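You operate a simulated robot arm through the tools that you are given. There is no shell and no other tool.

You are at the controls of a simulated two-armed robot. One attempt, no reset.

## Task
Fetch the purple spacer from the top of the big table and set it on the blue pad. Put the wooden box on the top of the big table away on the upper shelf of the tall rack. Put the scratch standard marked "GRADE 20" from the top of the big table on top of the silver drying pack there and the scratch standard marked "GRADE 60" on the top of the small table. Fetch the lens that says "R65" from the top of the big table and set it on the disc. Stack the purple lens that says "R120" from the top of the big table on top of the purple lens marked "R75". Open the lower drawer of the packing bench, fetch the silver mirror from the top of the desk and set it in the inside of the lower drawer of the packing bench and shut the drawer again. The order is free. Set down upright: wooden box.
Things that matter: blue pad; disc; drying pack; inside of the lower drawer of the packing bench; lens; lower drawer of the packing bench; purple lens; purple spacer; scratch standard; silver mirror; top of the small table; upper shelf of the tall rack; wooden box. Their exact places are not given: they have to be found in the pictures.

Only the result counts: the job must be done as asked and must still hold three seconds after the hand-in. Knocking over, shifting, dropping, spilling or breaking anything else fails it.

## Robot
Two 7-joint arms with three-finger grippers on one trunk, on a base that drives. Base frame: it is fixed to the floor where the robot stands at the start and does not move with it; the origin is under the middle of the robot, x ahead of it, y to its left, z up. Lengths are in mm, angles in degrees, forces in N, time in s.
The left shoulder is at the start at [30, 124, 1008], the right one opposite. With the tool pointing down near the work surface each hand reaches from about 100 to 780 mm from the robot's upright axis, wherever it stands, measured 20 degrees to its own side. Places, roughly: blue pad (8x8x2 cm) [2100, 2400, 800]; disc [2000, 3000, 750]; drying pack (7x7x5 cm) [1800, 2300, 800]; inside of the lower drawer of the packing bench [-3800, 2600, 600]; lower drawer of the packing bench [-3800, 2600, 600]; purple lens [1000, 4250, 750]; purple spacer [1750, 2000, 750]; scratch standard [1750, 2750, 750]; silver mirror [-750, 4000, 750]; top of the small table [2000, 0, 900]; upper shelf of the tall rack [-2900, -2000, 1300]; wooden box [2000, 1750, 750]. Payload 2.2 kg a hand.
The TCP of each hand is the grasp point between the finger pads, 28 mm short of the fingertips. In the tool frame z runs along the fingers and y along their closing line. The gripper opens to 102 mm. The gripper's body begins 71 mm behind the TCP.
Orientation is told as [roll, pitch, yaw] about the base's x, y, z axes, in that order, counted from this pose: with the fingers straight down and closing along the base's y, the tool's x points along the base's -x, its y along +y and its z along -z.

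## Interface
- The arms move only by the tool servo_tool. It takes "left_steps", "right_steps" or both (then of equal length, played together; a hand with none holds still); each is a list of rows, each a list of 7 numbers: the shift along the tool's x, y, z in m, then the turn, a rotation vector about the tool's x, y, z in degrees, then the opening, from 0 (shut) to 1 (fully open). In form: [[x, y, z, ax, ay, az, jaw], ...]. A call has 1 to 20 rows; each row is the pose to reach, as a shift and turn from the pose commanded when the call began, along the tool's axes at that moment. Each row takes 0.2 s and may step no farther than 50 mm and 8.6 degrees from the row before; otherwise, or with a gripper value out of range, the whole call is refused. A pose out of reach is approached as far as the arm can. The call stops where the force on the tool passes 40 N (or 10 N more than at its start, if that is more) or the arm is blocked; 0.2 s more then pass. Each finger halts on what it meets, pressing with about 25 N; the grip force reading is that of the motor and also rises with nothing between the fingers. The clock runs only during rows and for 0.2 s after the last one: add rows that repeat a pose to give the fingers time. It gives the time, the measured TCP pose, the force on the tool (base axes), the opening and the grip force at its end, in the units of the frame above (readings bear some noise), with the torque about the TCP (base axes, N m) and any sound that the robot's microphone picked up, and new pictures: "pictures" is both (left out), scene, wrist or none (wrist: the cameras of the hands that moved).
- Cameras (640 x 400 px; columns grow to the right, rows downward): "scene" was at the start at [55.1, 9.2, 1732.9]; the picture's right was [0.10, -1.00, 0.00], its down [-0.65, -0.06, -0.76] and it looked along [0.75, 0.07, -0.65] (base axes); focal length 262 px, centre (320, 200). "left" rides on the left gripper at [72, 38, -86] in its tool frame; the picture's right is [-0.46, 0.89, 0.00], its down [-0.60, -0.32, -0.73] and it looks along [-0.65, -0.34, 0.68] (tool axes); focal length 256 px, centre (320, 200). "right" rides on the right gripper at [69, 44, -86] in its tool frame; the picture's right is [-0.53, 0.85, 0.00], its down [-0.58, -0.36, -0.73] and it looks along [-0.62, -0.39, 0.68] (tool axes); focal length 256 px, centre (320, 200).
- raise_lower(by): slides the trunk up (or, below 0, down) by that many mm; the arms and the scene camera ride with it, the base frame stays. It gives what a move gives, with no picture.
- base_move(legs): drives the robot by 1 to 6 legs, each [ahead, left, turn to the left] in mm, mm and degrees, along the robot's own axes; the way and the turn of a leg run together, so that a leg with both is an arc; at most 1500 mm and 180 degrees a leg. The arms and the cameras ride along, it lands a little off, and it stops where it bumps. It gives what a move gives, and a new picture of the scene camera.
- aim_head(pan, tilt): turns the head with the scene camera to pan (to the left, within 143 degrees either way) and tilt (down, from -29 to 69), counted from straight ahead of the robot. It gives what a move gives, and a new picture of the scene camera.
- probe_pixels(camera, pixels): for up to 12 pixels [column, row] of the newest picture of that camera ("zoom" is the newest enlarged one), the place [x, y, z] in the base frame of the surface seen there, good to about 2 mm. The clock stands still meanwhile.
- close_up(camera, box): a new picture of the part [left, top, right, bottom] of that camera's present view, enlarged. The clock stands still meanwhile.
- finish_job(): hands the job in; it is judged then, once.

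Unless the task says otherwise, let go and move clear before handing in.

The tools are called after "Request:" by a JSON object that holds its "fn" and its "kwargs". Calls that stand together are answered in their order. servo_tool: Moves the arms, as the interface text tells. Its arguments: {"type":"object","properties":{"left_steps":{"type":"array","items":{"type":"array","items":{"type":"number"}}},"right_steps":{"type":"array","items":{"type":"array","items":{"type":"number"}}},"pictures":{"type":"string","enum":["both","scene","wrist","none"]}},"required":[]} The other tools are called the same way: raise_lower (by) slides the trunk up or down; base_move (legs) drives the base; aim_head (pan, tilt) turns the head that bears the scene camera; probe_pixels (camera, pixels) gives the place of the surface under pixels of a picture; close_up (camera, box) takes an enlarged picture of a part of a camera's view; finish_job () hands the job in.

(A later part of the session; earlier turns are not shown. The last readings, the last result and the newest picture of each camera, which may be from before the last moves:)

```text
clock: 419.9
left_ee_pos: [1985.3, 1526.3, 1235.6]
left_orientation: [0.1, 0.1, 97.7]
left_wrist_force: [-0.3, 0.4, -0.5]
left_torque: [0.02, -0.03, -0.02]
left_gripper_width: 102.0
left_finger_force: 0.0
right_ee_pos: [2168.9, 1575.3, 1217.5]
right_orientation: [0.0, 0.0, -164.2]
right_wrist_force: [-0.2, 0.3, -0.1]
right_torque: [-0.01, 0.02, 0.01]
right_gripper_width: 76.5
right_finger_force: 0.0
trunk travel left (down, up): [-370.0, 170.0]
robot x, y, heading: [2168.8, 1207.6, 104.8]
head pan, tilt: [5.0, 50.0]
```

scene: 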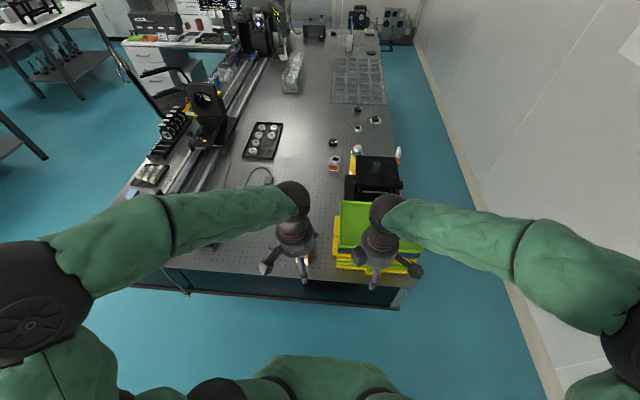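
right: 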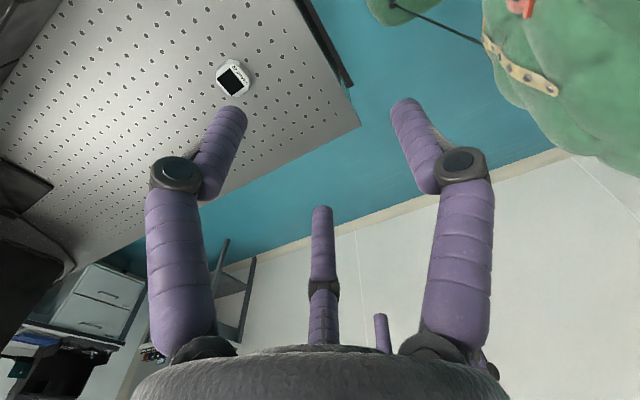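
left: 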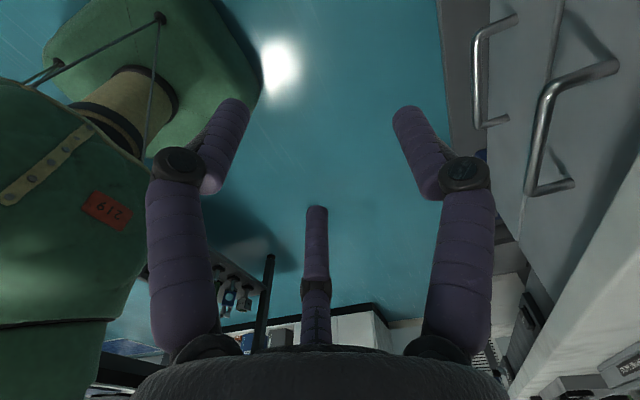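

I tilt the left hand 45° forward while moving to a point just before the box.

Request:
{"fn": "servo_tool", "kwargs": {"left_steps": [[-0.019, 0.0074, 0.0344, 0, -5.6, 0, 1], [-0.0381, 0.0148, 0.0688, 0, -11.2, 0, 1], [-0.0571, 0.0222, 0.1031, 0, -16.9, 0, 1], [-0.0762, 0.0296, 0.1375, 0, -22.5, 0, 1], [-0.0952, 0.0369, 0.1719, 0, -28.1, 0, 1], [-0.1142, 0.0443, 0.2063, 0, -33.7, 0, 1], [-0.1333, 0.0517, 0.2406, 0, -39.4, 0, 1], [-0.1523, 0.0591, 0.275, 0, -45, 0, 1], [-0.1523, 0.0591, 0.275, 0, -45, 0, 1]], "pictures": "both"}}

```text
clock: 421.9
left_ee_pos: [1910.0, 1670.1, 960.9]
left_orientation: [0.6, -44.7, 97.5]
left_wrist_force: [-0.4, -0.6, 0.1]
left_torque: [0.01, -0.03, -0.01]
left_gripper_width: 102.2
left_finger_force: 0.0
left hand out of reach, approached as far as the arm can: row 8, 9
right_ee_pos: [2169.3, 1574.7, 1218.5]
right_orientation: [-0.1, -0.1, -164.2]
right_wrist_force: [-0.3, -0.4, -0.7]
right_torque: [0.0, -0.04, -0.02]
right_gripper_width: 76.6
right_finger_force: 0.1
trunk travel left (down, up): [-370.0, 170.0]
robot x, y, heading: [2162.2, 1203.6, 104.6]
head pan, tilt: [5.0, 50.0]
```

scene: 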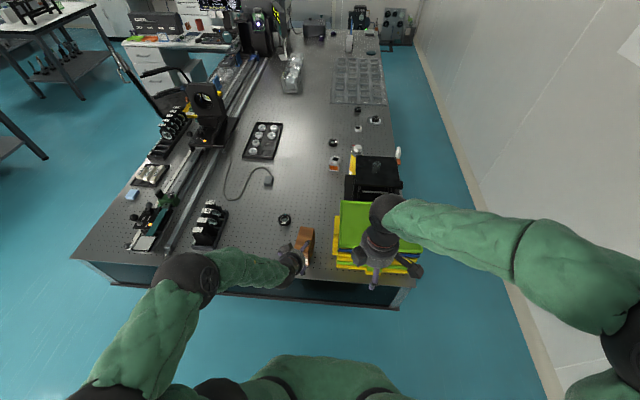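
left: 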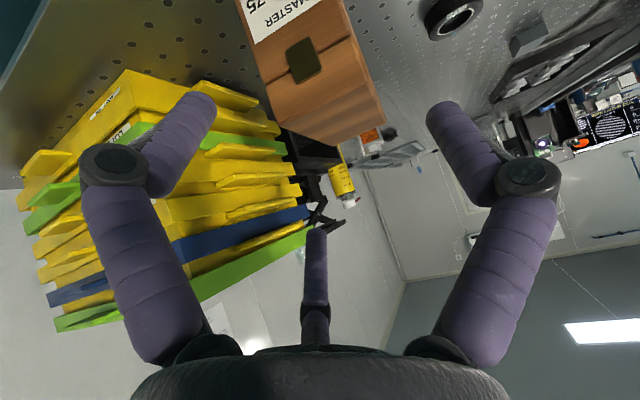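

Nearly at a wrist limit; I do the rest with base and trunk: base ahead 84 mm (fingers still above the box), check, then lower the trunk.

Request:
{"fn": "base_move", "kwargs": {"legs": [[84, -6, 0]]}}

Request:
{"fn": "close_up", "kwargs": {"camera": "left", "box": [0, 0, 640, 400]}}

```text
clock: 423.0
left_ee_pos: [1894.2, 1753.5, 960.8]
left_orientation: [0.6, -44.5, 97.4]
left_wrist_force: [0.4, -0.1, -0.4]
left_torque: [0.0, -0.01, 0.0]
left_gripper_width: 102.0
left_finger_force: 0.0
right_ee_pos: [2152.8, 1658.2, 1217.0]
right_orientation: [0.1, -0.1, -164.2]
right_wrist_force: [0.2, -0.3, 0.0]
right_torque: [-0.02, 0.05, 0.0]
right_gripper_width: 76.5
right_finger_force: 0.0
trunk travel left (down, up): [-370.0, 170.0]
robot x, y, heading: [2150.9, 1285.6, 104.8]
head pan, tilt: [5.0, 50.0]
```

scene: 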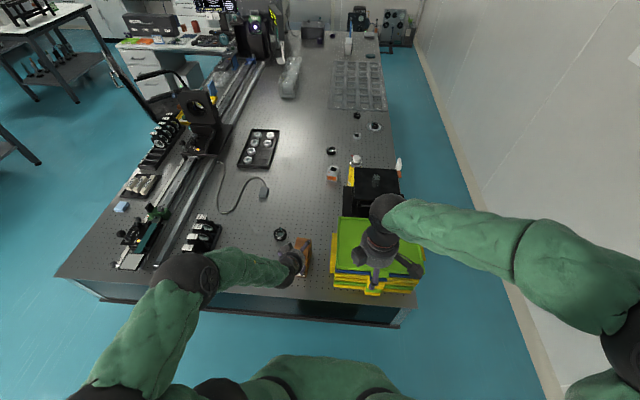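

```text
1.00 times, centred on (320, 200) of left (not enlarged: the box is as wide or as high as the picture)
```

zoom: 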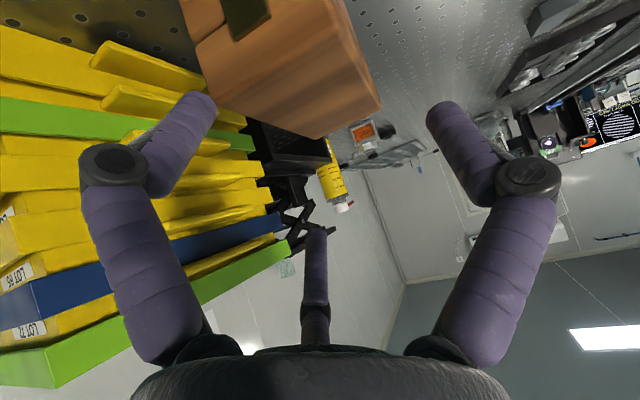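

The visible hand has three prongs (two on the right side), so the box should sit ~10 mm to the left of the TCP. I shift the base right 10 mm and check alignment by probing.

Request:
{"fn": "base_move", "kwargs": {"legs": [[0, -10, 0]]}}

Request:
{"fn": "close_up", "kwargs": {"camera": "left", "box": [0, 0, 640, 400]}}

Request:
{"fn": "probe_pixels", "kwargs": {"camera": "zoom", "pixels": [[300, 60], [370, 100], [330, 130], [220, 80], [200, 60], [195, 110], [440, 110], [318, 240], [350, 40]]}}

```text
clock: 423.7
left_ee_pos: [1903.2, 1753.9, 961.7]
left_orientation: [0.5, -44.6, 97.5]
left_wrist_force: [-0.2, 0.2, 0.8]
left_torque: [0.02, 0.02, 0.01]
left_gripper_width: 102.1
left_finger_force: 0.2
right_ee_pos: [2163.1, 1658.2, 1218.4]
right_orientation: [-0.1, 0.0, -164.3]
right_wrist_force: [0.5, 0.4, 0.7]
right_torque: [0.04, 0.02, -0.03]
right_gripper_width: 76.6
right_finger_force: 0.0
trunk travel left (down, up): [-370.0, 170.0]
robot x, y, heading: [2159.7, 1288.0, 105.1]
head pan, tilt: [5.0, 50.0]
```

scene: 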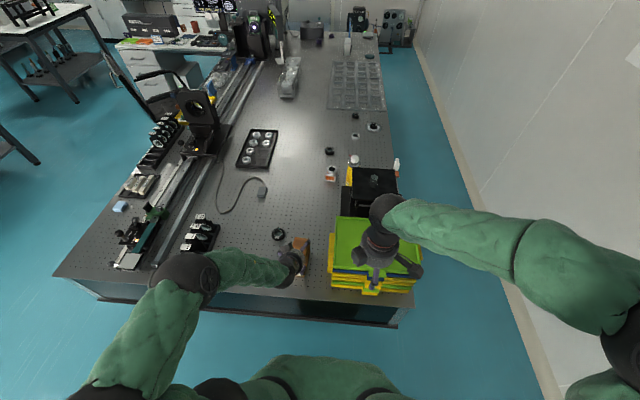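

```text
1.00 times, centred on (320, 200) of left (not enlarged: the box is as wide or as high as the picture)
```

zoom: 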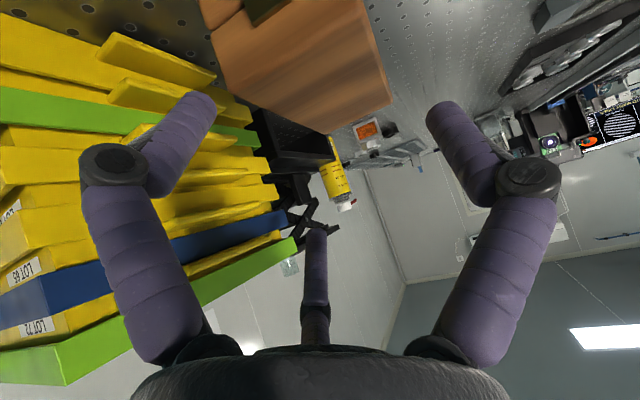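

```text
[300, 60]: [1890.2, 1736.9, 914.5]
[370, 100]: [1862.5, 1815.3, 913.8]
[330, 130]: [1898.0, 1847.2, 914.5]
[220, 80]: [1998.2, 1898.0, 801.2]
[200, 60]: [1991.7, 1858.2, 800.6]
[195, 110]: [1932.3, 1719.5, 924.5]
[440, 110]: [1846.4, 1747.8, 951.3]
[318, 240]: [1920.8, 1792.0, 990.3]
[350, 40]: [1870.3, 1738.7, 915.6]
```

The box's right side is only ~3 mm from the right prongs while the left gap is ~16 mm. I shift another 6 mm right.

Request:
{"fn": "base_move", "kwargs": {"legs": [[0, -7, 0]]}}

Request:
{"fn": "close_up", "kwargs": {"camera": "left", "box": [0, 0, 640, 400]}}

Request:
{"fn": "probe_pixels", "kwargs": {"camera": "zoom", "pixels": [[380, 100], [195, 105], [205, 105], [440, 110], [430, 110], [316, 240], [325, 240], [280, 120], [240, 110]]}}

```text
clock: 424.4
left_ee_pos: [1909.2, 1756.6, 961.3]
left_orientation: [0.6, -44.7, 97.6]
left_wrist_force: [0.2, -0.5, 0.0]
left_torque: [-0.04, -0.04, -0.03]
left_gripper_width: 101.9
left_finger_force: 0.1
right_ee_pos: [2169.7, 1661.2, 1217.1]
right_orientation: [0.0, 0.0, -164.2]
right_wrist_force: [-0.3, 0.7, 0.1]
right_torque: [0.01, 0.0, 0.0]
right_gripper_width: 76.8
right_finger_force: 0.0
trunk travel left (down, up): [-370.0, 170.0]
robot x, y, heading: [2162.8, 1294.1, 105.1]
head pan, tilt: [5.0, 50.0]
```

scene: 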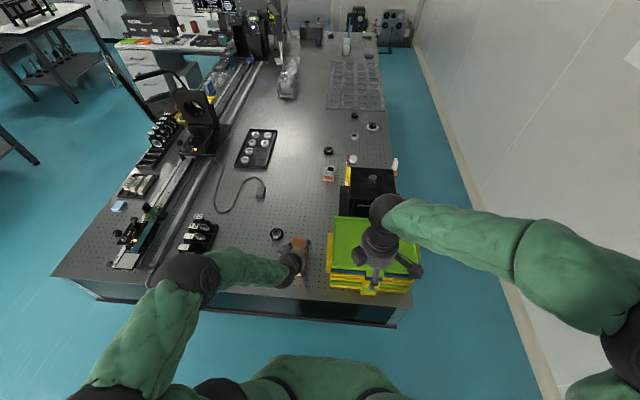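

```text
1.00 times, centred on (320, 200) of left (not enlarged: the box is as wide or as high as the picture)
```

zoom: 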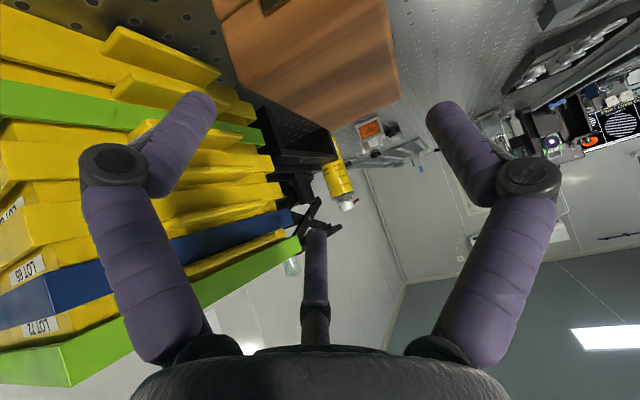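

```text
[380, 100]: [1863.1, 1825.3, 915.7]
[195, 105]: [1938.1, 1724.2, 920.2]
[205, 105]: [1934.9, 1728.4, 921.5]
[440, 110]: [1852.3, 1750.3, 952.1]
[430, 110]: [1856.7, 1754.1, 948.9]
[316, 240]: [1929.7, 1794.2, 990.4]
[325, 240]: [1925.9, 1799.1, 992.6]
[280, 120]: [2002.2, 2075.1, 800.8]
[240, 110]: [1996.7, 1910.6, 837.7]
```

Gaps are now ~7–10 mm on both sides. I lower the trunk 82 mm so the prongs straddle the box.

Request:
{"fn": "raise_lower", "kwargs": {"by": -45}}

Request:
{"fn": "close_up", "kwargs": {"camera": "left", "box": [0, 0, 640, 400]}}

```text
clock: 425.3
left_ee_pos: [1910.2, 1756.5, 915.6]
left_orientation: [0.6, -44.6, 97.5]
left_wrist_force: [-0.4, 0.3, -0.6]
left_torque: [-0.03, -0.02, 0.01]
left_gripper_width: 102.1
left_finger_force: 0.1
right_ee_pos: [2169.7, 1661.3, 1172.1]
right_orientation: [-0.1, -0.1, -164.2]
right_wrist_force: [0.1, 0.4, -0.2]
right_torque: [-0.02, 0.01, 0.07]
right_gripper_width: 76.5
right_finger_force: 0.1
trunk travel left (down, up): [-325.0, 215.0]
robot x, y, heading: [2164.8, 1290.4, 104.9]
head pan, tilt: [5.0, 50.0]
```

```text
1.00 times, centred on (320, 200) of left (not enlarged: the box is as wide or as high as the picture)
```

zoom: 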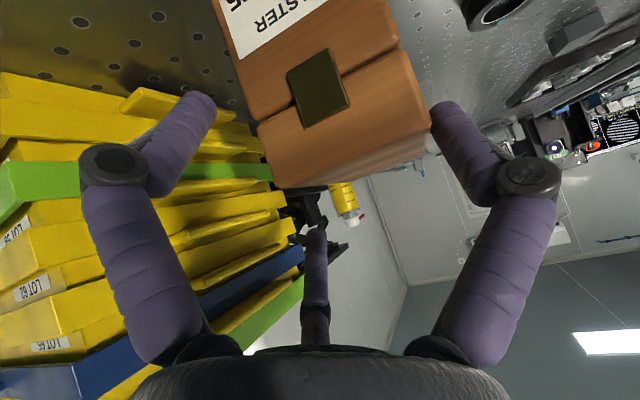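

Request:
{"fn": "probe_pixels", "kwargs": {"camera": "zoom", "pixels": [[420, 125], [425, 110], [438, 112], [445, 125], [410, 140], [210, 100], [270, 150], [318, 240], [265, 135], [290, 185]]}}

```text
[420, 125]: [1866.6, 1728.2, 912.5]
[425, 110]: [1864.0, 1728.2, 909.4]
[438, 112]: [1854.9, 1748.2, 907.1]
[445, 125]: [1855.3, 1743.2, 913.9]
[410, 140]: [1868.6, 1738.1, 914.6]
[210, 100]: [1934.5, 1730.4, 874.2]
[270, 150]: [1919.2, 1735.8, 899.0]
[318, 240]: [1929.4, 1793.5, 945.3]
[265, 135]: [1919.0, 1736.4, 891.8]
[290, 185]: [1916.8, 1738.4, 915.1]
```

The box sits slightly right of ideal; I shift the base 5 mm left and lower further.

Request:
{"fn": "base_move", "kwargs": {"legs": [[0, 5, 0]]}}

Request:
{"fn": "raise_lower", "kwargs": {"by": -42}}

Request:
{"fn": "close_up", "kwargs": {"camera": "left", "box": [0, 0, 640, 400]}}

Request:
{"fn": "probe_pixels", "kwargs": {"camera": "zoom", "pixels": [[435, 150], [440, 112], [270, 150], [300, 230], [320, 215], [318, 250], [215, 100], [400, 200]]}}

```text
clock: 426.0
left_ee_pos: [1906.4, 1755.6, 916.4]
left_orientation: [0.5, -44.5, 97.5]
left_wrist_force: [0.2, 0.1, 0.3]
left_torque: [-0.01, 0.02, 0.01]
left_gripper_width: 102.1
left_finger_force: 0.0
right_ee_pos: [2165.9, 1660.7, 1171.8]
right_orientation: [-0.1, 0.0, -164.2]
right_wrist_force: [0.0, 0.1, 0.0]
right_torque: [-0.01, 0.03, -0.02]
right_gripper_width: 76.7
right_finger_force: 0.3
trunk travel left (down, up): [-325.0, 215.0]
robot x, y, heading: [2160.3, 1288.6, 104.8]
head pan, tilt: [5.0, 50.0]
```

scene: 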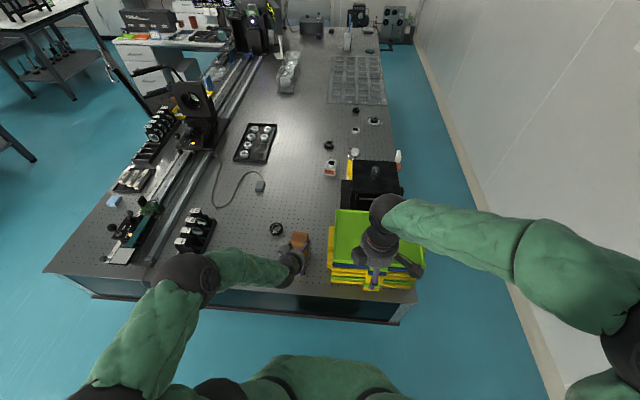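

```text
clock: 426.9
left_ee_pos: [1905.3, 1754.7, 875.1]
left_orientation: [0.6, -44.6, 97.5]
left_wrist_force: [0.5, -0.3, -0.1]
left_torque: [-0.03, 0.0, -0.03]
left_gripper_width: 102.2
left_finger_force: 0.0
right_ee_pos: [2166.5, 1660.6, 1129.9]
right_orientation: [-0.1, -0.1, -164.1]
right_wrist_force: [-1.0, 0.3, 0.0]
right_torque: [-0.05, 0.03, 0.02]
right_gripper_width: 76.7
right_finger_force: 0.0
trunk travel left (down, up): [-283.0, 257.0]
robot x, y, heading: [2160.6, 1288.7, 104.8]
head pan, tilt: [5.0, 50.0]
```

```text
1.00 times, centred on (320, 200) of left (not enlarged: the box is as wide or as high as the picture)
```

zoom: 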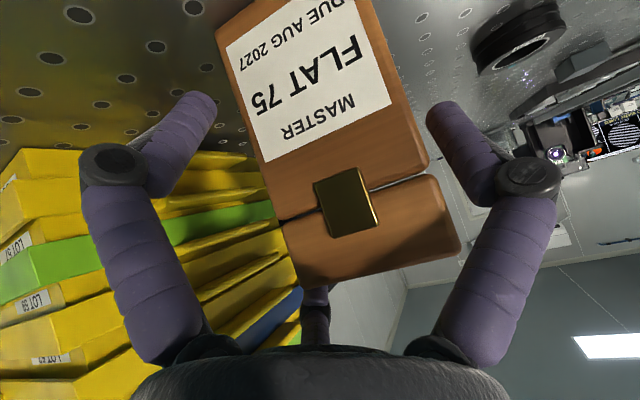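

```text
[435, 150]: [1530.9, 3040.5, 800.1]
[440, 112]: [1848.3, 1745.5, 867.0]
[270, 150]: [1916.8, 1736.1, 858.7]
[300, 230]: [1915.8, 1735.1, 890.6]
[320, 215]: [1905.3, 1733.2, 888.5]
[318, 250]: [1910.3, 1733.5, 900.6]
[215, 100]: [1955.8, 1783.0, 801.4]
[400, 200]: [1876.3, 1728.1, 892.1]
```

The box was nudged back ~25 mm by a prong earlier but stands upright. Its front face is at y≈1733 now; I go 18 mm further forward and check.

Request:
{"fn": "base_move", "kwargs": {"legs": [[18, 0, 0]]}}

Request:
{"fn": "close_up", "kwargs": {"camera": "left", "box": [0, 0, 640, 400]}}

Request:
{"fn": "probe_pixels", "kwargs": {"camera": "zoom", "pixels": [[440, 112], [280, 150], [310, 235], [330, 215], [330, 255], [215, 100], [410, 200], [440, 170], [460, 240], [300, 275]]}}

```text
clock: 427.7
left_ee_pos: [1901.0, 1773.1, 874.3]
left_orientation: [0.6, -44.5, 97.5]
left_wrist_force: [0.1, 0.3, -0.8]
left_torque: [-0.04, 0.02, -0.01]
left_gripper_width: 102.0
left_finger_force: 0.0
right_ee_pos: [2159.8, 1678.4, 1130.5]
right_orientation: [0.0, 0.0, -164.3]
right_wrist_force: [-0.1, 1.1, 0.2]
right_torque: [-0.04, -0.01, -0.01]
right_gripper_width: 76.5
right_finger_force: 0.0
trunk travel left (down, up): [-283.0, 257.0]
robot x, y, heading: [2156.9, 1307.0, 104.7]
head pan, tilt: [5.0, 50.0]
```

scene: 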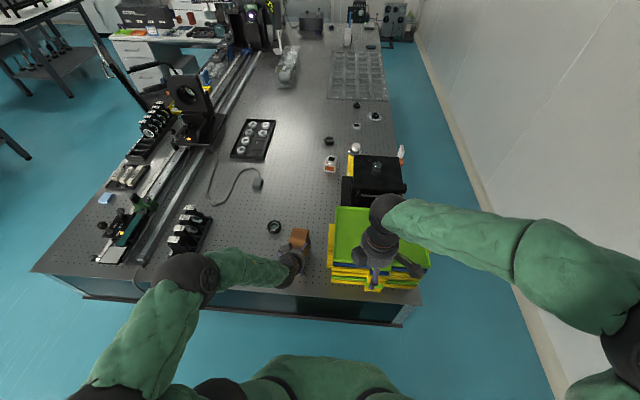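

```text
1.00 times, centred on (320, 200) of left (not enlarged: the box is as wide or as high as the picture)
```

zoom: 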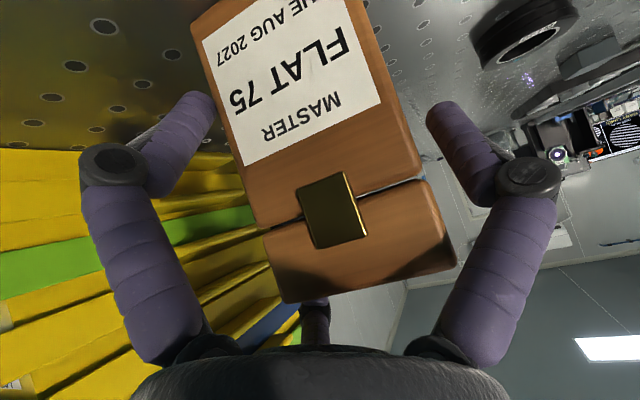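

```text
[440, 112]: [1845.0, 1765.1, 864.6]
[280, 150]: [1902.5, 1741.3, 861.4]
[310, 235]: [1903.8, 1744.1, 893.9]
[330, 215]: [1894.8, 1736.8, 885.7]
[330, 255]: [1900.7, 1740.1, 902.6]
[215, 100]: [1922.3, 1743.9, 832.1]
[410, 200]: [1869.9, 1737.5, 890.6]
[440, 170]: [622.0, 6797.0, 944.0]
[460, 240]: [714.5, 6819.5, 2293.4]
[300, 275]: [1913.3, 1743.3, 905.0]
```

Depth is ~31 mm; good. I close the hand on the box.

Request:
{"fn": "servo_tool", "kwargs": {"left_steps": [[0, 0, 0, 0, 0, 0, 0.9], [0, 0, 0, 0, 0, 0, 0.8], [0, 0, 0, 0, 0, 0, 0.7], [0, 0, 0, 0, 0, 0, 0.6], [0, 0, 0, 0, 0, 0, 0.5], [0, 0, 0, 0, 0, 0, 0.4], [0, 0, 0, 0, 0, 0, 0.4], [0, 0, 0, 0, 0, 0, 0.4]], "pictures": "both"}}

```text
clock: 429.5
left_ee_pos: [1901.3, 1771.9, 874.8]
left_orientation: [0.6, -44.6, 97.6]
left_wrist_force: [1.7, -2.0, 4.8]
left_torque: [0.18, -0.3, -0.02]
left_gripper_width: 86.2
left_finger_force: 24.9
right_ee_pos: [2160.7, 1678.4, 1130.8]
right_orientation: [-0.1, -0.1, -164.2]
right_wrist_force: [0.1, 0.3, -0.3]
right_torque: [0.01, 0.03, -0.02]
right_gripper_width: 76.7
right_finger_force: 0.0
trunk travel left (down, up): [-283.0, 257.0]
robot x, y, heading: [2154.9, 1309.2, 105.2]
head pan, tilt: [5.0, 50.0]
```

scene: 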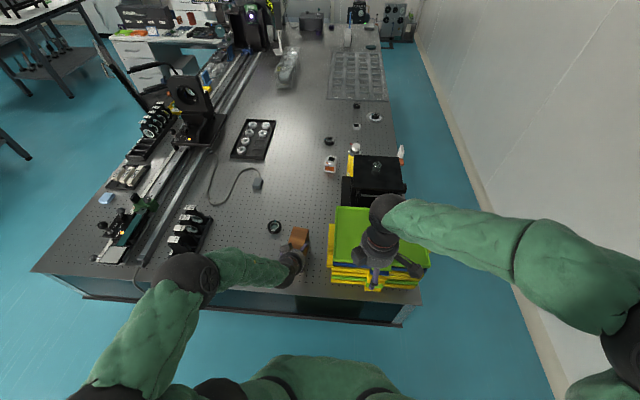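
left: 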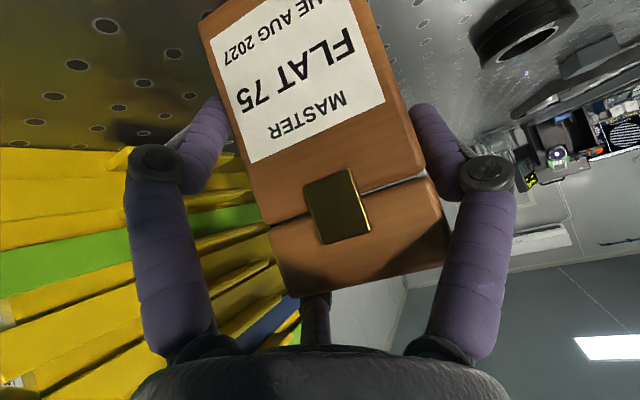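

The hand grips the box (25 N, three-prong contact). I lift by raising the trunk 60 mm and check that the box hangs straight.

Request:
{"fn": "raise_lower", "kwargs": {"by": 60}}

Request:
{"fn": "close_up", "kwargs": {"camera": "scene", "box": [240, 200, 380, 310]}}

Request:
{"fn": "close_up", "kwargs": {"camera": "left", "box": [0, 0, 640, 400]}}

```text
clock: 430.5
left_ee_pos: [1901.9, 1772.1, 933.2]
left_orientation: [0.5, -44.5, 97.5]
left_wrist_force: [0.4, -0.7, -5.0]
left_torque: [-0.13, -0.06, 0.0]
left_gripper_width: 86.6
left_finger_force: 25.1
right_ee_pos: [2160.0, 1678.7, 1189.9]
right_orientation: [-0.1, -0.1, -164.2]
right_wrist_force: [0.8, -0.5, -0.9]
right_torque: [0.02, -0.01, -0.01]
right_gripper_width: 76.6
right_finger_force: 0.1
trunk travel left (down, up): [-343.0, 197.0]
robot x, y, heading: [2159.3, 1308.1, 104.9]
head pan, tilt: [5.0, 50.0]
```

```text
3.64 times, centred on (310, 255) of scene
```

zoom: 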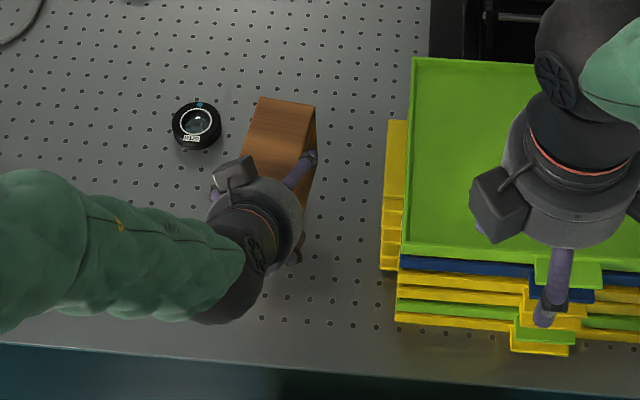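

```text
1.00 times, centred on (320, 200) of left (not enlarged: the box is as wide or as high as the picture)
```

zoom: 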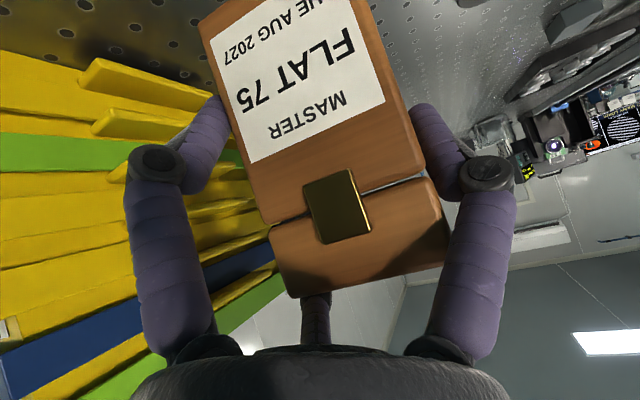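

The box (≈0.5 kg) hangs straight. I raise the trunk further, back off and drive out of the passage.

Request:
{"fn": "raise_lower", "kwargs": {"by": 130}}

Request:
{"fn": "base_move", "kwargs": {"legs": [[-120, 0, -0.3], [0, 1250, 0]]}}

```text
clock: 432.0
left_ee_pos: [1902.6, 1772.8, 1064.7]
left_orientation: [0.7, -44.4, 97.5]
left_wrist_force: [0.5, 0.1, -4.8]
left_torque: [-0.17, -0.1, 0.01]
left_gripper_width: 86.5
left_finger_force: 25.2
right_ee_pos: [2160.9, 1678.7, 1320.9]
right_orientation: [-0.1, 0.0, -164.3]
right_wrist_force: [-0.1, 0.2, 0.9]
right_torque: [-0.01, -0.01, -0.05]
right_gripper_width: 76.5
right_finger_force: 0.1
trunk travel left (down, up): [-473.0, 67.0]
robot x, y, heading: [2157.1, 1305.6, 104.6]
head pan, tilt: [5.0, 50.0]
```

```text
clock: 439.2
left_ee_pos: [719.4, 1344.5, 1064.0]
left_orientation: [0.6, -44.5, 97.3]
left_wrist_force: [-0.4, -0.3, -5.0]
left_torque: [-0.16, -0.07, -0.01]
left_gripper_width: 86.5
left_finger_force: 24.9
right_ee_pos: [977.3, 1249.2, 1320.7]
right_orientation: [0.0, 0.0, -164.3]
right_wrist_force: [0.3, 0.0, -0.2]
right_torque: [-0.07, 0.0, 0.02]
right_gripper_width: 76.2
right_finger_force: 0.0
trunk travel left (down, up): [-473.0, 67.0]
robot x, y, heading: [972.3, 876.5, 104.6]
head pan, tilt: [5.0, 50.0]
```

scene: 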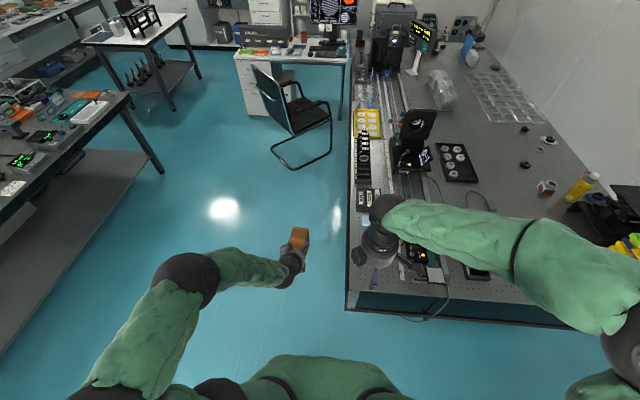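

The box is held well. I drive on left ~1060 mm, then turn toward the rack.

Request:
{"fn": "base_move", "kwargs": {"legs": [[0, 1060, 0]]}}

Request:
{"fn": "aim_head", "kwargs": {"pan": 120, "tilt": 30}}

```text
clock: 444.6
left_ee_pos: [-292.8, 1069.5, 1064.2]
left_orientation: [0.7, -44.6, 98.3]
left_wrist_force: [-0.1, 0.1, -4.7]
left_torque: [-0.16, -0.09, -0.03]
left_gripper_width: 86.6
left_finger_force: 25.1
right_ee_pos: [-32.5, 978.2, 1319.0]
right_orientation: [0.0, 0.0, -163.3]
right_wrist_force: [0.1, 0.1, 0.4]
right_torque: [0.01, -0.03, -0.05]
right_gripper_width: 76.5
right_finger_force: 0.0
trunk travel left (down, up): [-473.0, 67.0]
robot x, y, heading: [-31.1, 608.9, 105.3]
head pan, tilt: [5.0, 50.0]
```

scene: 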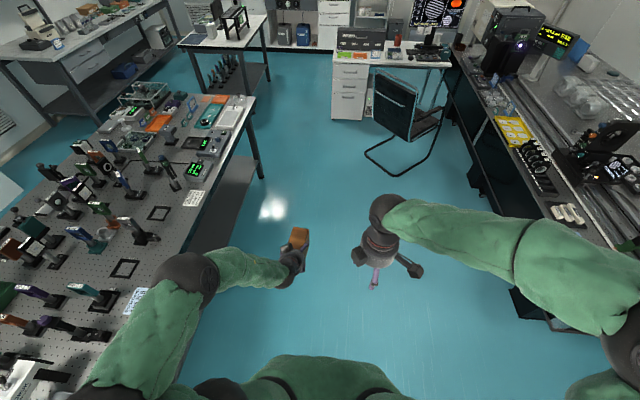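

```text
clock: 446.5
left_ee_pos: [-292.9, 1068.8, 1064.3]
left_orientation: [0.6, -44.5, 98.3]
left_wrist_force: [-0.6, -0.9, -3.7]
left_torque: [-0.12, -0.05, 0.03]
left_gripper_width: 86.5
left_finger_force: 25.3
right_ee_pos: [-32.4, 979.3, 1320.5]
right_orientation: [0.0, 0.0, -163.5]
right_wrist_force: [-0.1, 0.1, 0.9]
right_torque: [0.01, 0.0, -0.03]
right_gripper_width: 76.6
right_finger_force: 0.1
trunk travel left (down, up): [-473.0, 67.0]
robot x, y, heading: [-34.3, 611.6, 105.4]
head pan, tilt: [120.0, 30.0]
```

scene: 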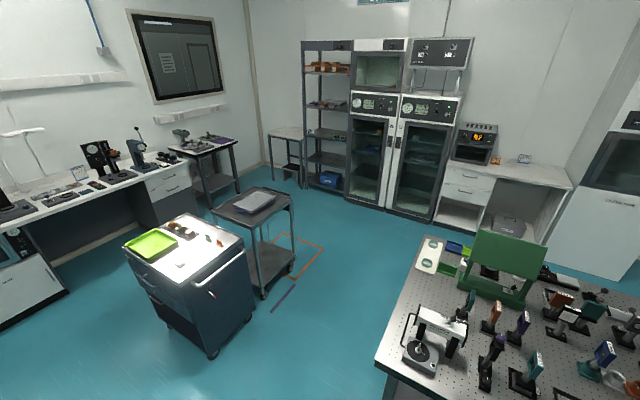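

I probe the cart, the bench corner and the rack to plan the path.

Request:
{"fn": "probe_pixels", "kwargs": {"camera": "scene", "pixels": [[378, 362], [265, 298], [295, 272], [210, 355], [250, 320], [292, 205], [325, 180], [345, 195], [298, 185], [310, 240], [440, 240], [235, 295]]}}

Request:
{"fn": "close_up", "kwargs": {"camera": "scene", "box": [290, 30, 370, 200]}}

```text
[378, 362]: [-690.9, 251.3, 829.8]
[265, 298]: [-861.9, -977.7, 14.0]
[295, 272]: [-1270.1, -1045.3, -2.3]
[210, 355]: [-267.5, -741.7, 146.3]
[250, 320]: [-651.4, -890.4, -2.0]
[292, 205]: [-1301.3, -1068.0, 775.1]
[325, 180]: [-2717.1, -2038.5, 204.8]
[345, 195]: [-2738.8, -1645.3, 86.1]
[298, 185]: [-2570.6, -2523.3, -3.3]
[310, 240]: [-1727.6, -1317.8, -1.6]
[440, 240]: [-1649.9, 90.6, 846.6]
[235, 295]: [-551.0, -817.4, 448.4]
```

```text
2.35 times, centred on (330, 115) of scene
```

zoom: 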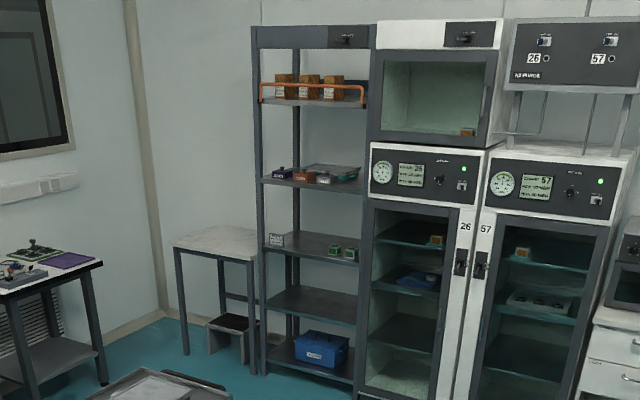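

Request:
{"fn": "probe_pixels", "kwargs": {"camera": "zoom", "pixels": [[272, 182], [350, 190], [310, 187], [285, 100], [350, 105], [283, 172], [303, 176], [325, 178], [340, 170], [310, 245], [330, 310], [310, 92]]}}

Request:
{"fn": "probe_pixels", "kwargs": {"camera": "zoom", "pixels": [[258, 200], [370, 200], [258, 350], [357, 370], [290, 200], [297, 240], [262, 90], [362, 95], [275, 178], [352, 183]]}}

```text
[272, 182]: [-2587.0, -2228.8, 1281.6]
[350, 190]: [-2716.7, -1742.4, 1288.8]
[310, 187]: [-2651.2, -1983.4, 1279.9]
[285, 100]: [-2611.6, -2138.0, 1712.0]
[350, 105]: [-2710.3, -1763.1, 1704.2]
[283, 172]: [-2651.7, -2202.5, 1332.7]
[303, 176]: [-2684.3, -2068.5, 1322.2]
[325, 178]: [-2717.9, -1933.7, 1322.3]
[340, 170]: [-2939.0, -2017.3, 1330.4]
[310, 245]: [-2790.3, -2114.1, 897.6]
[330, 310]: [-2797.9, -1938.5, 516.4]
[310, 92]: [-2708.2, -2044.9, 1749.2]
```

```text
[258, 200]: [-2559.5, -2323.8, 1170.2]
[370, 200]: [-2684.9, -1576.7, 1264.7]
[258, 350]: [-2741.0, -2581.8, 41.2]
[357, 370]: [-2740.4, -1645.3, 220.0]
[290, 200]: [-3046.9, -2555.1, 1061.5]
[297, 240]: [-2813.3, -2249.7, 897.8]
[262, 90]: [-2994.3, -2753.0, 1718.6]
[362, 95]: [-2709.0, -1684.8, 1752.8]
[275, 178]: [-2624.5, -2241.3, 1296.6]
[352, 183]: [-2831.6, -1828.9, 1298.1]
```

The upper shelf is at z≈1297, front edge u≈-3066, with a free spot at its right end. I raise the trunk and the left hand (keeping the tilt) to shelf height here in the open.

Request:
{"fn": "raise_lower", "kwargs": {"by": 65}}

Request:
{"fn": "servo_tool", "kwargs": {"left_steps": [[-0.028, 0, -0.0285, 0, 0, 0, 0.4], [-0.056, 0, -0.057, 0, 0, 0, 0.4], [-0.084, 0, -0.0855, 0, 0, 0, 0.4], [-0.112, 0, -0.114, 0, 0, 0, 0.4], [-0.14, 0, -0.1426, 0, 0, 0, 0.4]], "pictures": "wrist"}}

```text
clock: 447.5
left_ee_pos: [-292.3, 1070.0, 1130.0]
left_orientation: [0.6, -44.4, 98.4]
left_wrist_force: [-0.2, 0.6, -4.9]
left_torque: [-0.14, -0.08, -0.02]
left_gripper_width: 86.4
left_finger_force: 25.1
right_ee_pos: [-32.8, 977.9, 1384.6]
right_orientation: [0.0, -0.1, -163.4]
right_wrist_force: [-0.2, -0.1, -0.6]
right_torque: [-0.01, 0.04, 0.0]
right_gripper_width: 76.4
right_finger_force: 0.1
trunk travel left (down, up): [-538.0, 2.0]
robot x, y, heading: [-33.6, 603.4, 105.5]
head pan, tilt: [120.0, 30.0]
```

```text
clock: 448.7
left_ee_pos: [-291.1, 1070.0, 1327.2]
left_orientation: [0.6, -44.5, 98.3]
left_wrist_force: [0.3, -0.7, -5.0]
left_torque: [-0.12, -0.08, 0.01]
left_gripper_width: 86.2
left_finger_force: 25.2
right_ee_pos: [-32.5, 977.7, 1386.4]
right_orientation: [-0.1, 0.0, -163.5]
right_wrist_force: [0.7, 0.2, 0.0]
right_torque: [0.01, -0.02, -0.01]
right_gripper_width: 76.4
right_finger_force: 0.0
trunk travel left (down, up): [-538.0, 2.0]
robot x, y, heading: [-30.2, 603.6, 105.5]
head pan, tilt: [120.0, 30.0]
```

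left: 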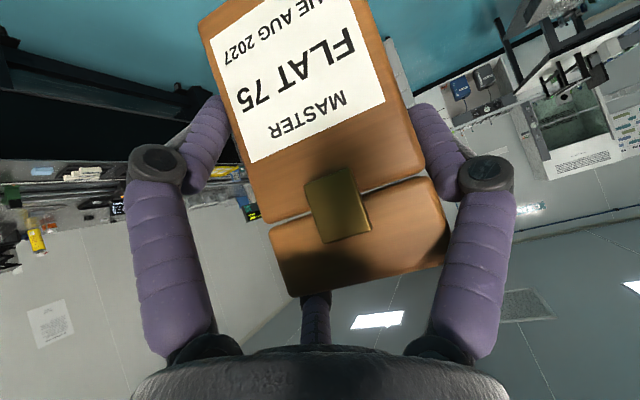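

I raise 75 mm more, then back up, turn left and drive between the carts and the optics bench.

Request:
{"fn": "servo_tool", "kwargs": {"left_steps": [[-0.0263, 0, -0.0268, 0, 0, 0, 0.4], [-0.0526, 0, -0.0535, 0, 0, 0, 0.4]], "pictures": "none"}}

Request:
{"fn": "base_move", "kwargs": {"legs": [[-712, 0, 0], [0, 0, 89.2]]}}

Request:
{"fn": "aim_head", "kwargs": {"pan": 0, "tilt": 25}}

```text
clock: 449.3
left_ee_pos: [-288.1, 1071.1, 1402.6]
left_orientation: [0.6, -44.4, 98.2]
left_wrist_force: [-0.2, 0.2, -4.9]
left_torque: [-0.1, -0.08, 0.0]
left_gripper_width: 86.3
left_finger_force: 24.9
right_ee_pos: [-32.1, 977.9, 1386.0]
right_orientation: [-0.1, 0.0, -163.4]
right_wrist_force: [0.5, -0.3, 0.1]
right_torque: [0.0, -0.01, -0.02]
right_gripper_width: 76.4
right_finger_force: 0.0
trunk travel left (down, up): [-538.0, 2.0]
robot x, y, heading: [-31.2, 604.8, 105.6]
head pan, tilt: [120.0, 30.0]
```

```text
clock: 457.0
left_ee_pos: [-295.9, -337.7, 1403.6]
left_orientation: [0.5, -44.6, -171.0]
left_wrist_force: [-0.2, -0.8, -4.5]
left_torque: [0.08, -0.1, 0.01]
left_gripper_width: 86.5
left_finger_force: 25.0
right_ee_pos: [-207.5, -78.1, 1384.8]
right_orientation: [0.0, 0.0, -72.7]
right_wrist_force: [0.6, -0.4, 0.5]
right_torque: [0.02, 0.01, 0.04]
right_gripper_width: 76.5
right_finger_force: 0.0
trunk travel left (down, up): [-538.0, 2.0]
robot x, y, heading: [160.1, -77.2, -163.6]
head pan, tilt: [120.0, 30.0]
```

scene: 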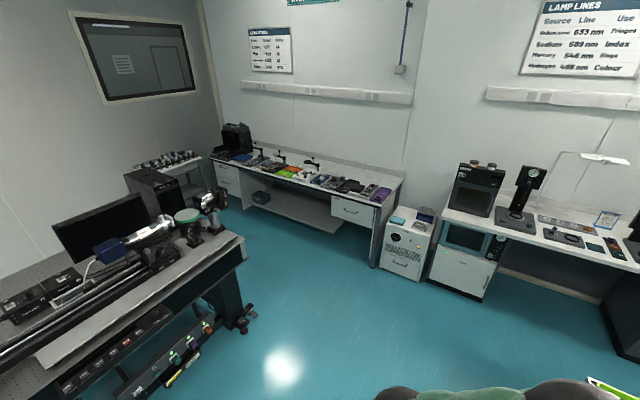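

```text
clock: 459.0
left_ee_pos: [-296.0, -336.2, 1403.0]
left_orientation: [0.6, -44.6, -171.0]
left_wrist_force: [0.5, 0.1, -4.5]
left_torque: [0.11, -0.12, -0.01]
left_gripper_width: 86.5
left_finger_force: 24.9
right_ee_pos: [-207.1, -78.2, 1386.2]
right_orientation: [-0.1, 0.0, -72.6]
right_wrist_force: [0.6, -0.4, -0.3]
right_torque: [-0.02, -0.01, -0.04]
right_gripper_width: 76.6
right_finger_force: 0.1
trunk travel left (down, up): [-538.0, 2.0]
robot x, y, heading: [165.4, -73.1, -163.6]
head pan, tilt: [0.0, 25.0]
```

scene: 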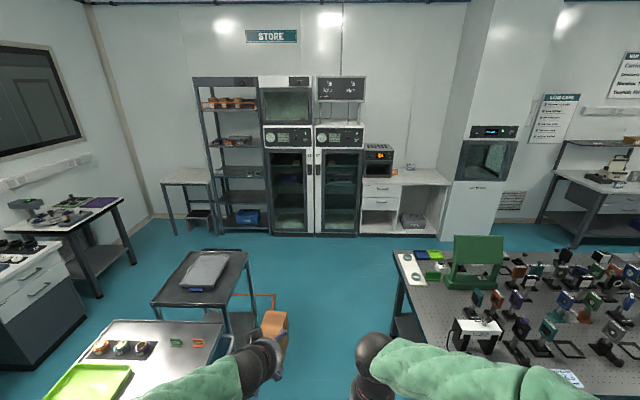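

The corridor is straight ahead. I correct the heading and drive ahead 1400 mm, then 700 mm.

Request:
{"fn": "base_move", "kwargs": {"legs": [[0, 0, -1.8], [1400, 0, 0], [700, 0, 0]]}}

Request:
{"fn": "aim_head", "kwargs": {"pan": 25, "tilt": 15}}

```text
clock: 469.8
left_ee_pos: [-2334.1, -816.0, 1404.5]
left_orientation: [0.6, -44.4, -174.0]
left_wrist_force: [0.7, 0.2, -4.7]
left_torque: [0.07, -0.16, -0.02]
left_gripper_width: 86.3
left_finger_force: 25.4
right_ee_pos: [-2232.6, -564.6, 1385.7]
right_orientation: [-0.1, 0.0, -75.6]
right_wrist_force: [-0.1, -0.5, 0.7]
right_torque: [0.02, 0.05, 0.0]
right_gripper_width: 76.3
right_finger_force: 0.0
trunk travel left (down, up): [-538.0, 2.0]
robot x, y, heading: [-1864.8, -577.3, -166.5]
head pan, tilt: [0.0, 25.0]
```

scene: 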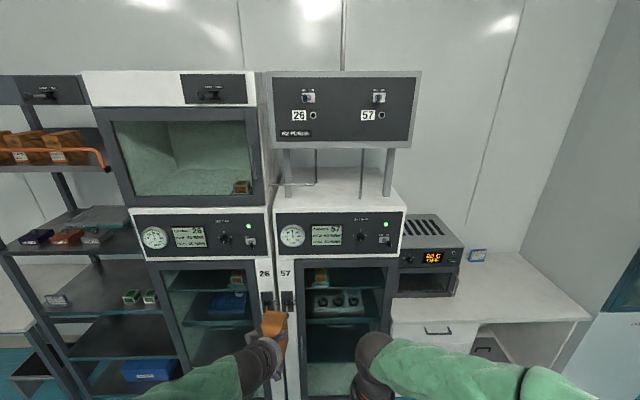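

```text
clock: 470.7
left_ee_pos: [-2334.5, -816.4, 1403.2]
left_orientation: [0.6, -44.5, -173.9]
left_wrist_force: [0.7, -0.4, -4.6]
left_torque: [0.05, -0.15, 0.0]
left_gripper_width: 86.5
left_finger_force: 25.4
right_ee_pos: [-2232.4, -563.7, 1384.6]
right_orientation: [-0.2, 0.0, -75.6]
right_wrist_force: [0.0, 0.0, 0.1]
right_torque: [0.0, 0.02, 0.02]
right_gripper_width: 76.4
right_finger_force: 0.1
trunk travel left (down, up): [-538.0, 2.0]
robot x, y, heading: [-1858.6, -574.3, -166.4]
head pan, tilt: [25.0, 15.0]
```

scene: 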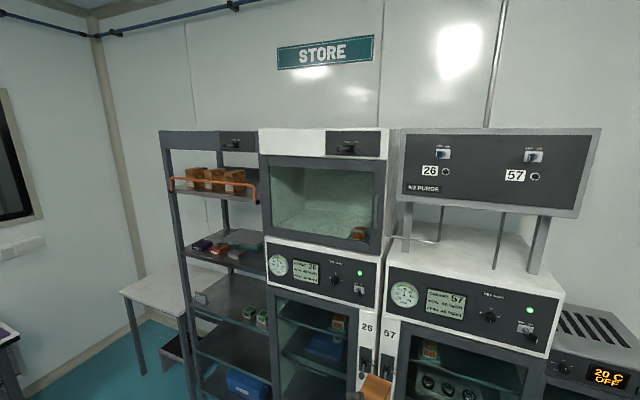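

I move left ~860 mm to stand in front of the rack.

Request:
{"fn": "base_move", "kwargs": {"legs": [[0, 0, 1.0], [0, 860, 0]]}}

Request:
{"fn": "aim_head", "kwargs": {"pan": 0, "tilt": 20}}

Request:
{"fn": "close_up", "kwargs": {"camera": "scene", "box": [220, 100, 420, 260]}}

```text
clock: 475.6
left_ee_pos: [-2114.5, -1658.4, 1402.1]
left_orientation: [0.6, -44.5, -172.7]
left_wrist_force: [-0.3, 0.5, -5.5]
left_torque: [0.06, -0.14, 0.0]
left_gripper_width: 86.3
left_finger_force: 24.9
right_ee_pos: [-2015.8, -1404.2, 1384.9]
right_orientation: [-0.1, -0.2, -74.4]
right_wrist_force: [-0.7, 0.5, -0.1]
right_torque: [0.03, 0.0, 0.02]
right_gripper_width: 76.5
right_finger_force: 0.0
trunk travel left (down, up): [-538.0, 2.0]
robot x, y, heading: [-1646.9, -1408.5, -165.2]
head pan, tilt: [25.0, 15.0]
```

scene: 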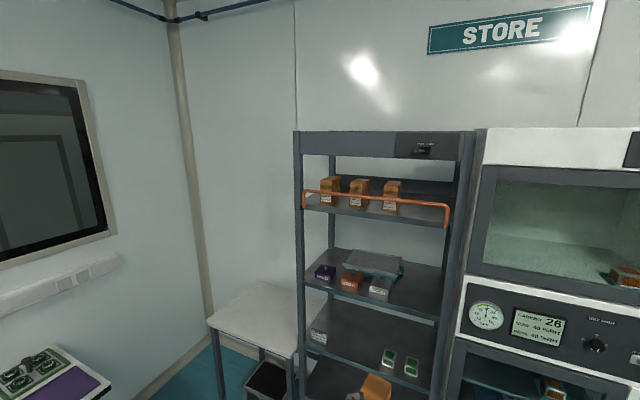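

```text
clock: 476.4
left_ee_pos: [-2113.4, -1659.3, 1403.1]
left_orientation: [0.6, -44.4, -172.6]
left_wrist_force: [0.0, 0.1, -5.0]
left_torque: [0.08, -0.14, -0.01]
left_gripper_width: 86.1
left_finger_force: 24.7
right_ee_pos: [-2017.7, -1404.5, 1386.5]
right_orientation: [-0.1, -0.1, -74.3]
right_wrist_force: [0.4, -0.5, 0.1]
right_torque: [-0.02, 0.02, -0.01]
right_gripper_width: 76.5
right_finger_force: 0.0
trunk travel left (down, up): [-538.0, 2.0]
robot x, y, heading: [-1649.2, -1408.3, -165.3]
head pan, tilt: [0.0, 20.0]
```

scene: 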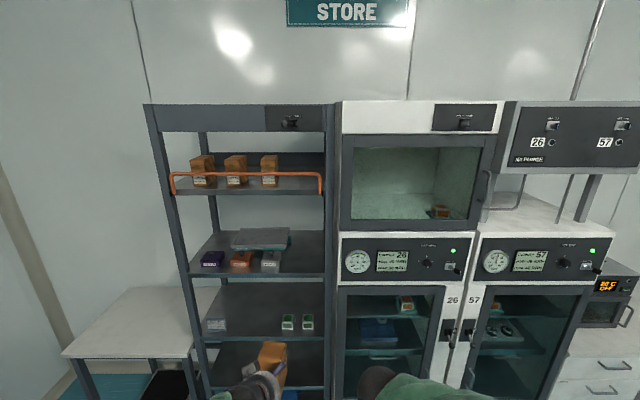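

```text
2.50 times, centred on (320, 180) of scene
```

zoom: 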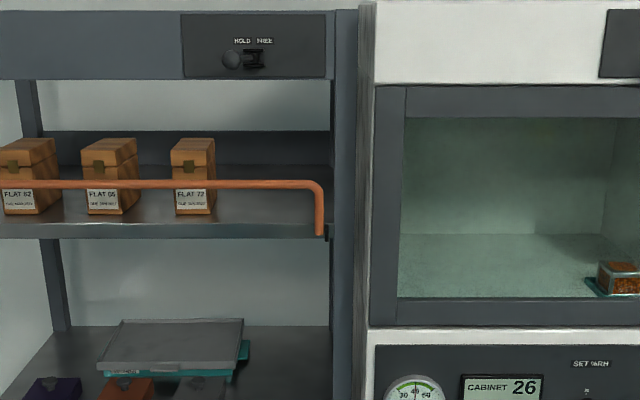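

The shelf at z≈1297 (matching the given 1300) holds small boxes and a tray. I zoom in on its right end.

Request:
{"fn": "close_up", "kwargs": {"camera": "scene", "box": [180, 210, 340, 300]}}

Request:
{"fn": "probe_pixels", "kwargs": {"camera": "zoom", "pixels": [[540, 240], [480, 170], [440, 150], [360, 220], [375, 185], [390, 215], [400, 255], [570, 270], [450, 260], [320, 190], [410, 100], [545, 110]]}}

```text
4.00 times, centred on (260, 255) of scene
```

zoom: 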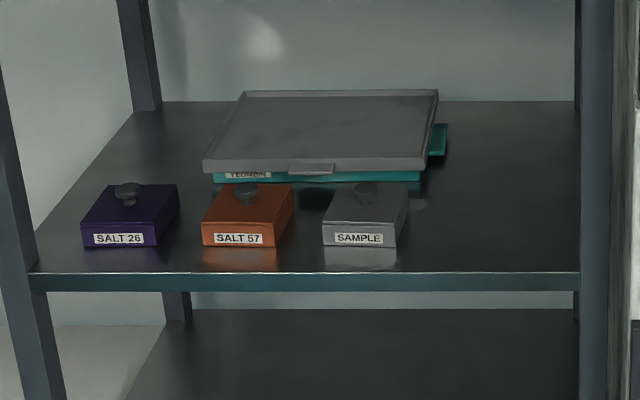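

```text
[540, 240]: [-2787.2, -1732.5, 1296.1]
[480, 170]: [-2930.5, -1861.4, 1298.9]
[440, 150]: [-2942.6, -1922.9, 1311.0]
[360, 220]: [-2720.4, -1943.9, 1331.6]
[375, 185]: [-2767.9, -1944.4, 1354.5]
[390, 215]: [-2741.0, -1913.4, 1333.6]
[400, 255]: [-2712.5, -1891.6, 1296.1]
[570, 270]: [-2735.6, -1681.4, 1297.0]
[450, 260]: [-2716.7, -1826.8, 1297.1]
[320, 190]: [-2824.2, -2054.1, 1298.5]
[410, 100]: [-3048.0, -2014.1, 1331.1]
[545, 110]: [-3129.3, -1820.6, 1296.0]
```

The right part of the shelf is free (≈220 mm wide). I pull the right hand back first, then shift right 33 mm and drive ahead in stages.

Request:
{"fn": "servo_tool", "kwargs": {"right_steps": [[0, 0.04, 0, 0, 0, 0, 0.75], [0, 0.08, 0, 0, 0, 0, 0.75], [0, 0.12, 0, 0, 0, 0, 0.75], [0, 0.16, 0, 0, 0, 0, 0.75]], "pictures": "none"}}

Request:
{"fn": "base_move", "kwargs": {"legs": [[0, -33, 0], [450, 0, 0]]}}

Request:
{"fn": "close_up", "kwargs": {"camera": "left", "box": [0, 0, 640, 400]}}

```text
clock: 477.4
left_ee_pos: [-2112.9, -1657.4, 1405.5]
left_orientation: [0.7, -44.5, -172.7]
left_wrist_force: [0.7, -0.3, -4.7]
left_torque: [0.04, -0.12, 0.04]
left_gripper_width: 86.3
left_finger_force: 25.0
right_ee_pos: [-1861.2, -1358.0, 1384.8]
right_orientation: [-0.1, -0.1, -74.3]
right_wrist_force: [1.1, 0.7, 0.0]
right_torque: [-0.03, 0.05, -0.01]
right_gripper_width: 76.4
right_finger_force: 0.1
trunk travel left (down, up): [-538.0, 2.0]
robot x, y, heading: [-1644.4, -1406.2, -165.1]
head pan, tilt: [0.0, 20.0]
```

```text
clock: 480.6
left_ee_pos: [-2558.4, -1741.3, 1404.1]
left_orientation: [0.6, -44.5, -172.7]
left_wrist_force: [0.2, -0.3, -4.0]
left_torque: [0.09, -0.14, 0.0]
left_gripper_width: 86.4
left_finger_force: 24.8
right_ee_pos: [-2307.1, -1441.7, 1385.3]
right_orientation: [-0.1, 0.1, -74.3]
right_wrist_force: [0.6, 0.3, 0.4]
right_torque: [0.0, 0.02, 0.0]
right_gripper_width: 76.2
right_finger_force: 0.2
trunk travel left (down, up): [-538.0, 2.0]
robot x, y, heading: [-2091.0, -1489.0, -165.5]
head pan, tilt: [0.0, 20.0]
```

scene: 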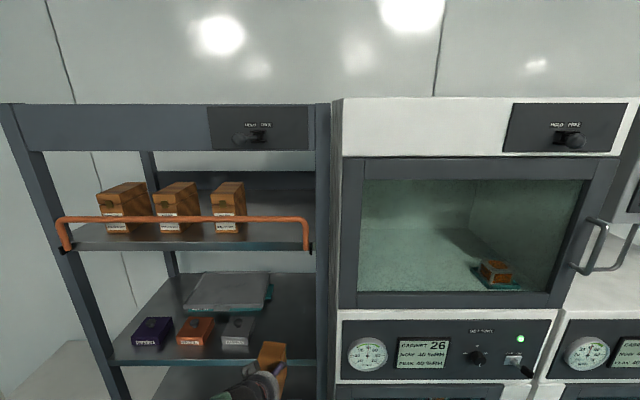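

```text
1.00 times, centred on (320, 200) of left (not enlarged: the box is as wide or as high as the picture)
```

zoom: 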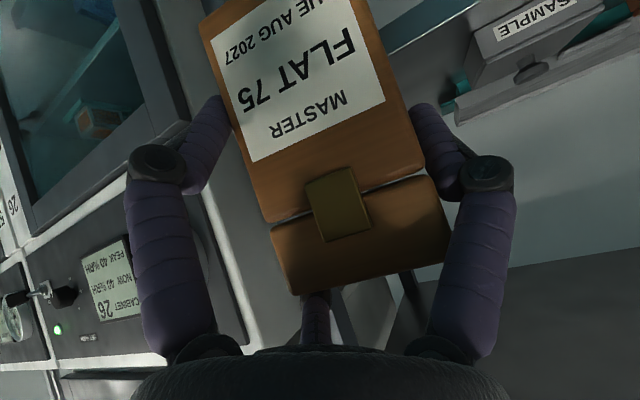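

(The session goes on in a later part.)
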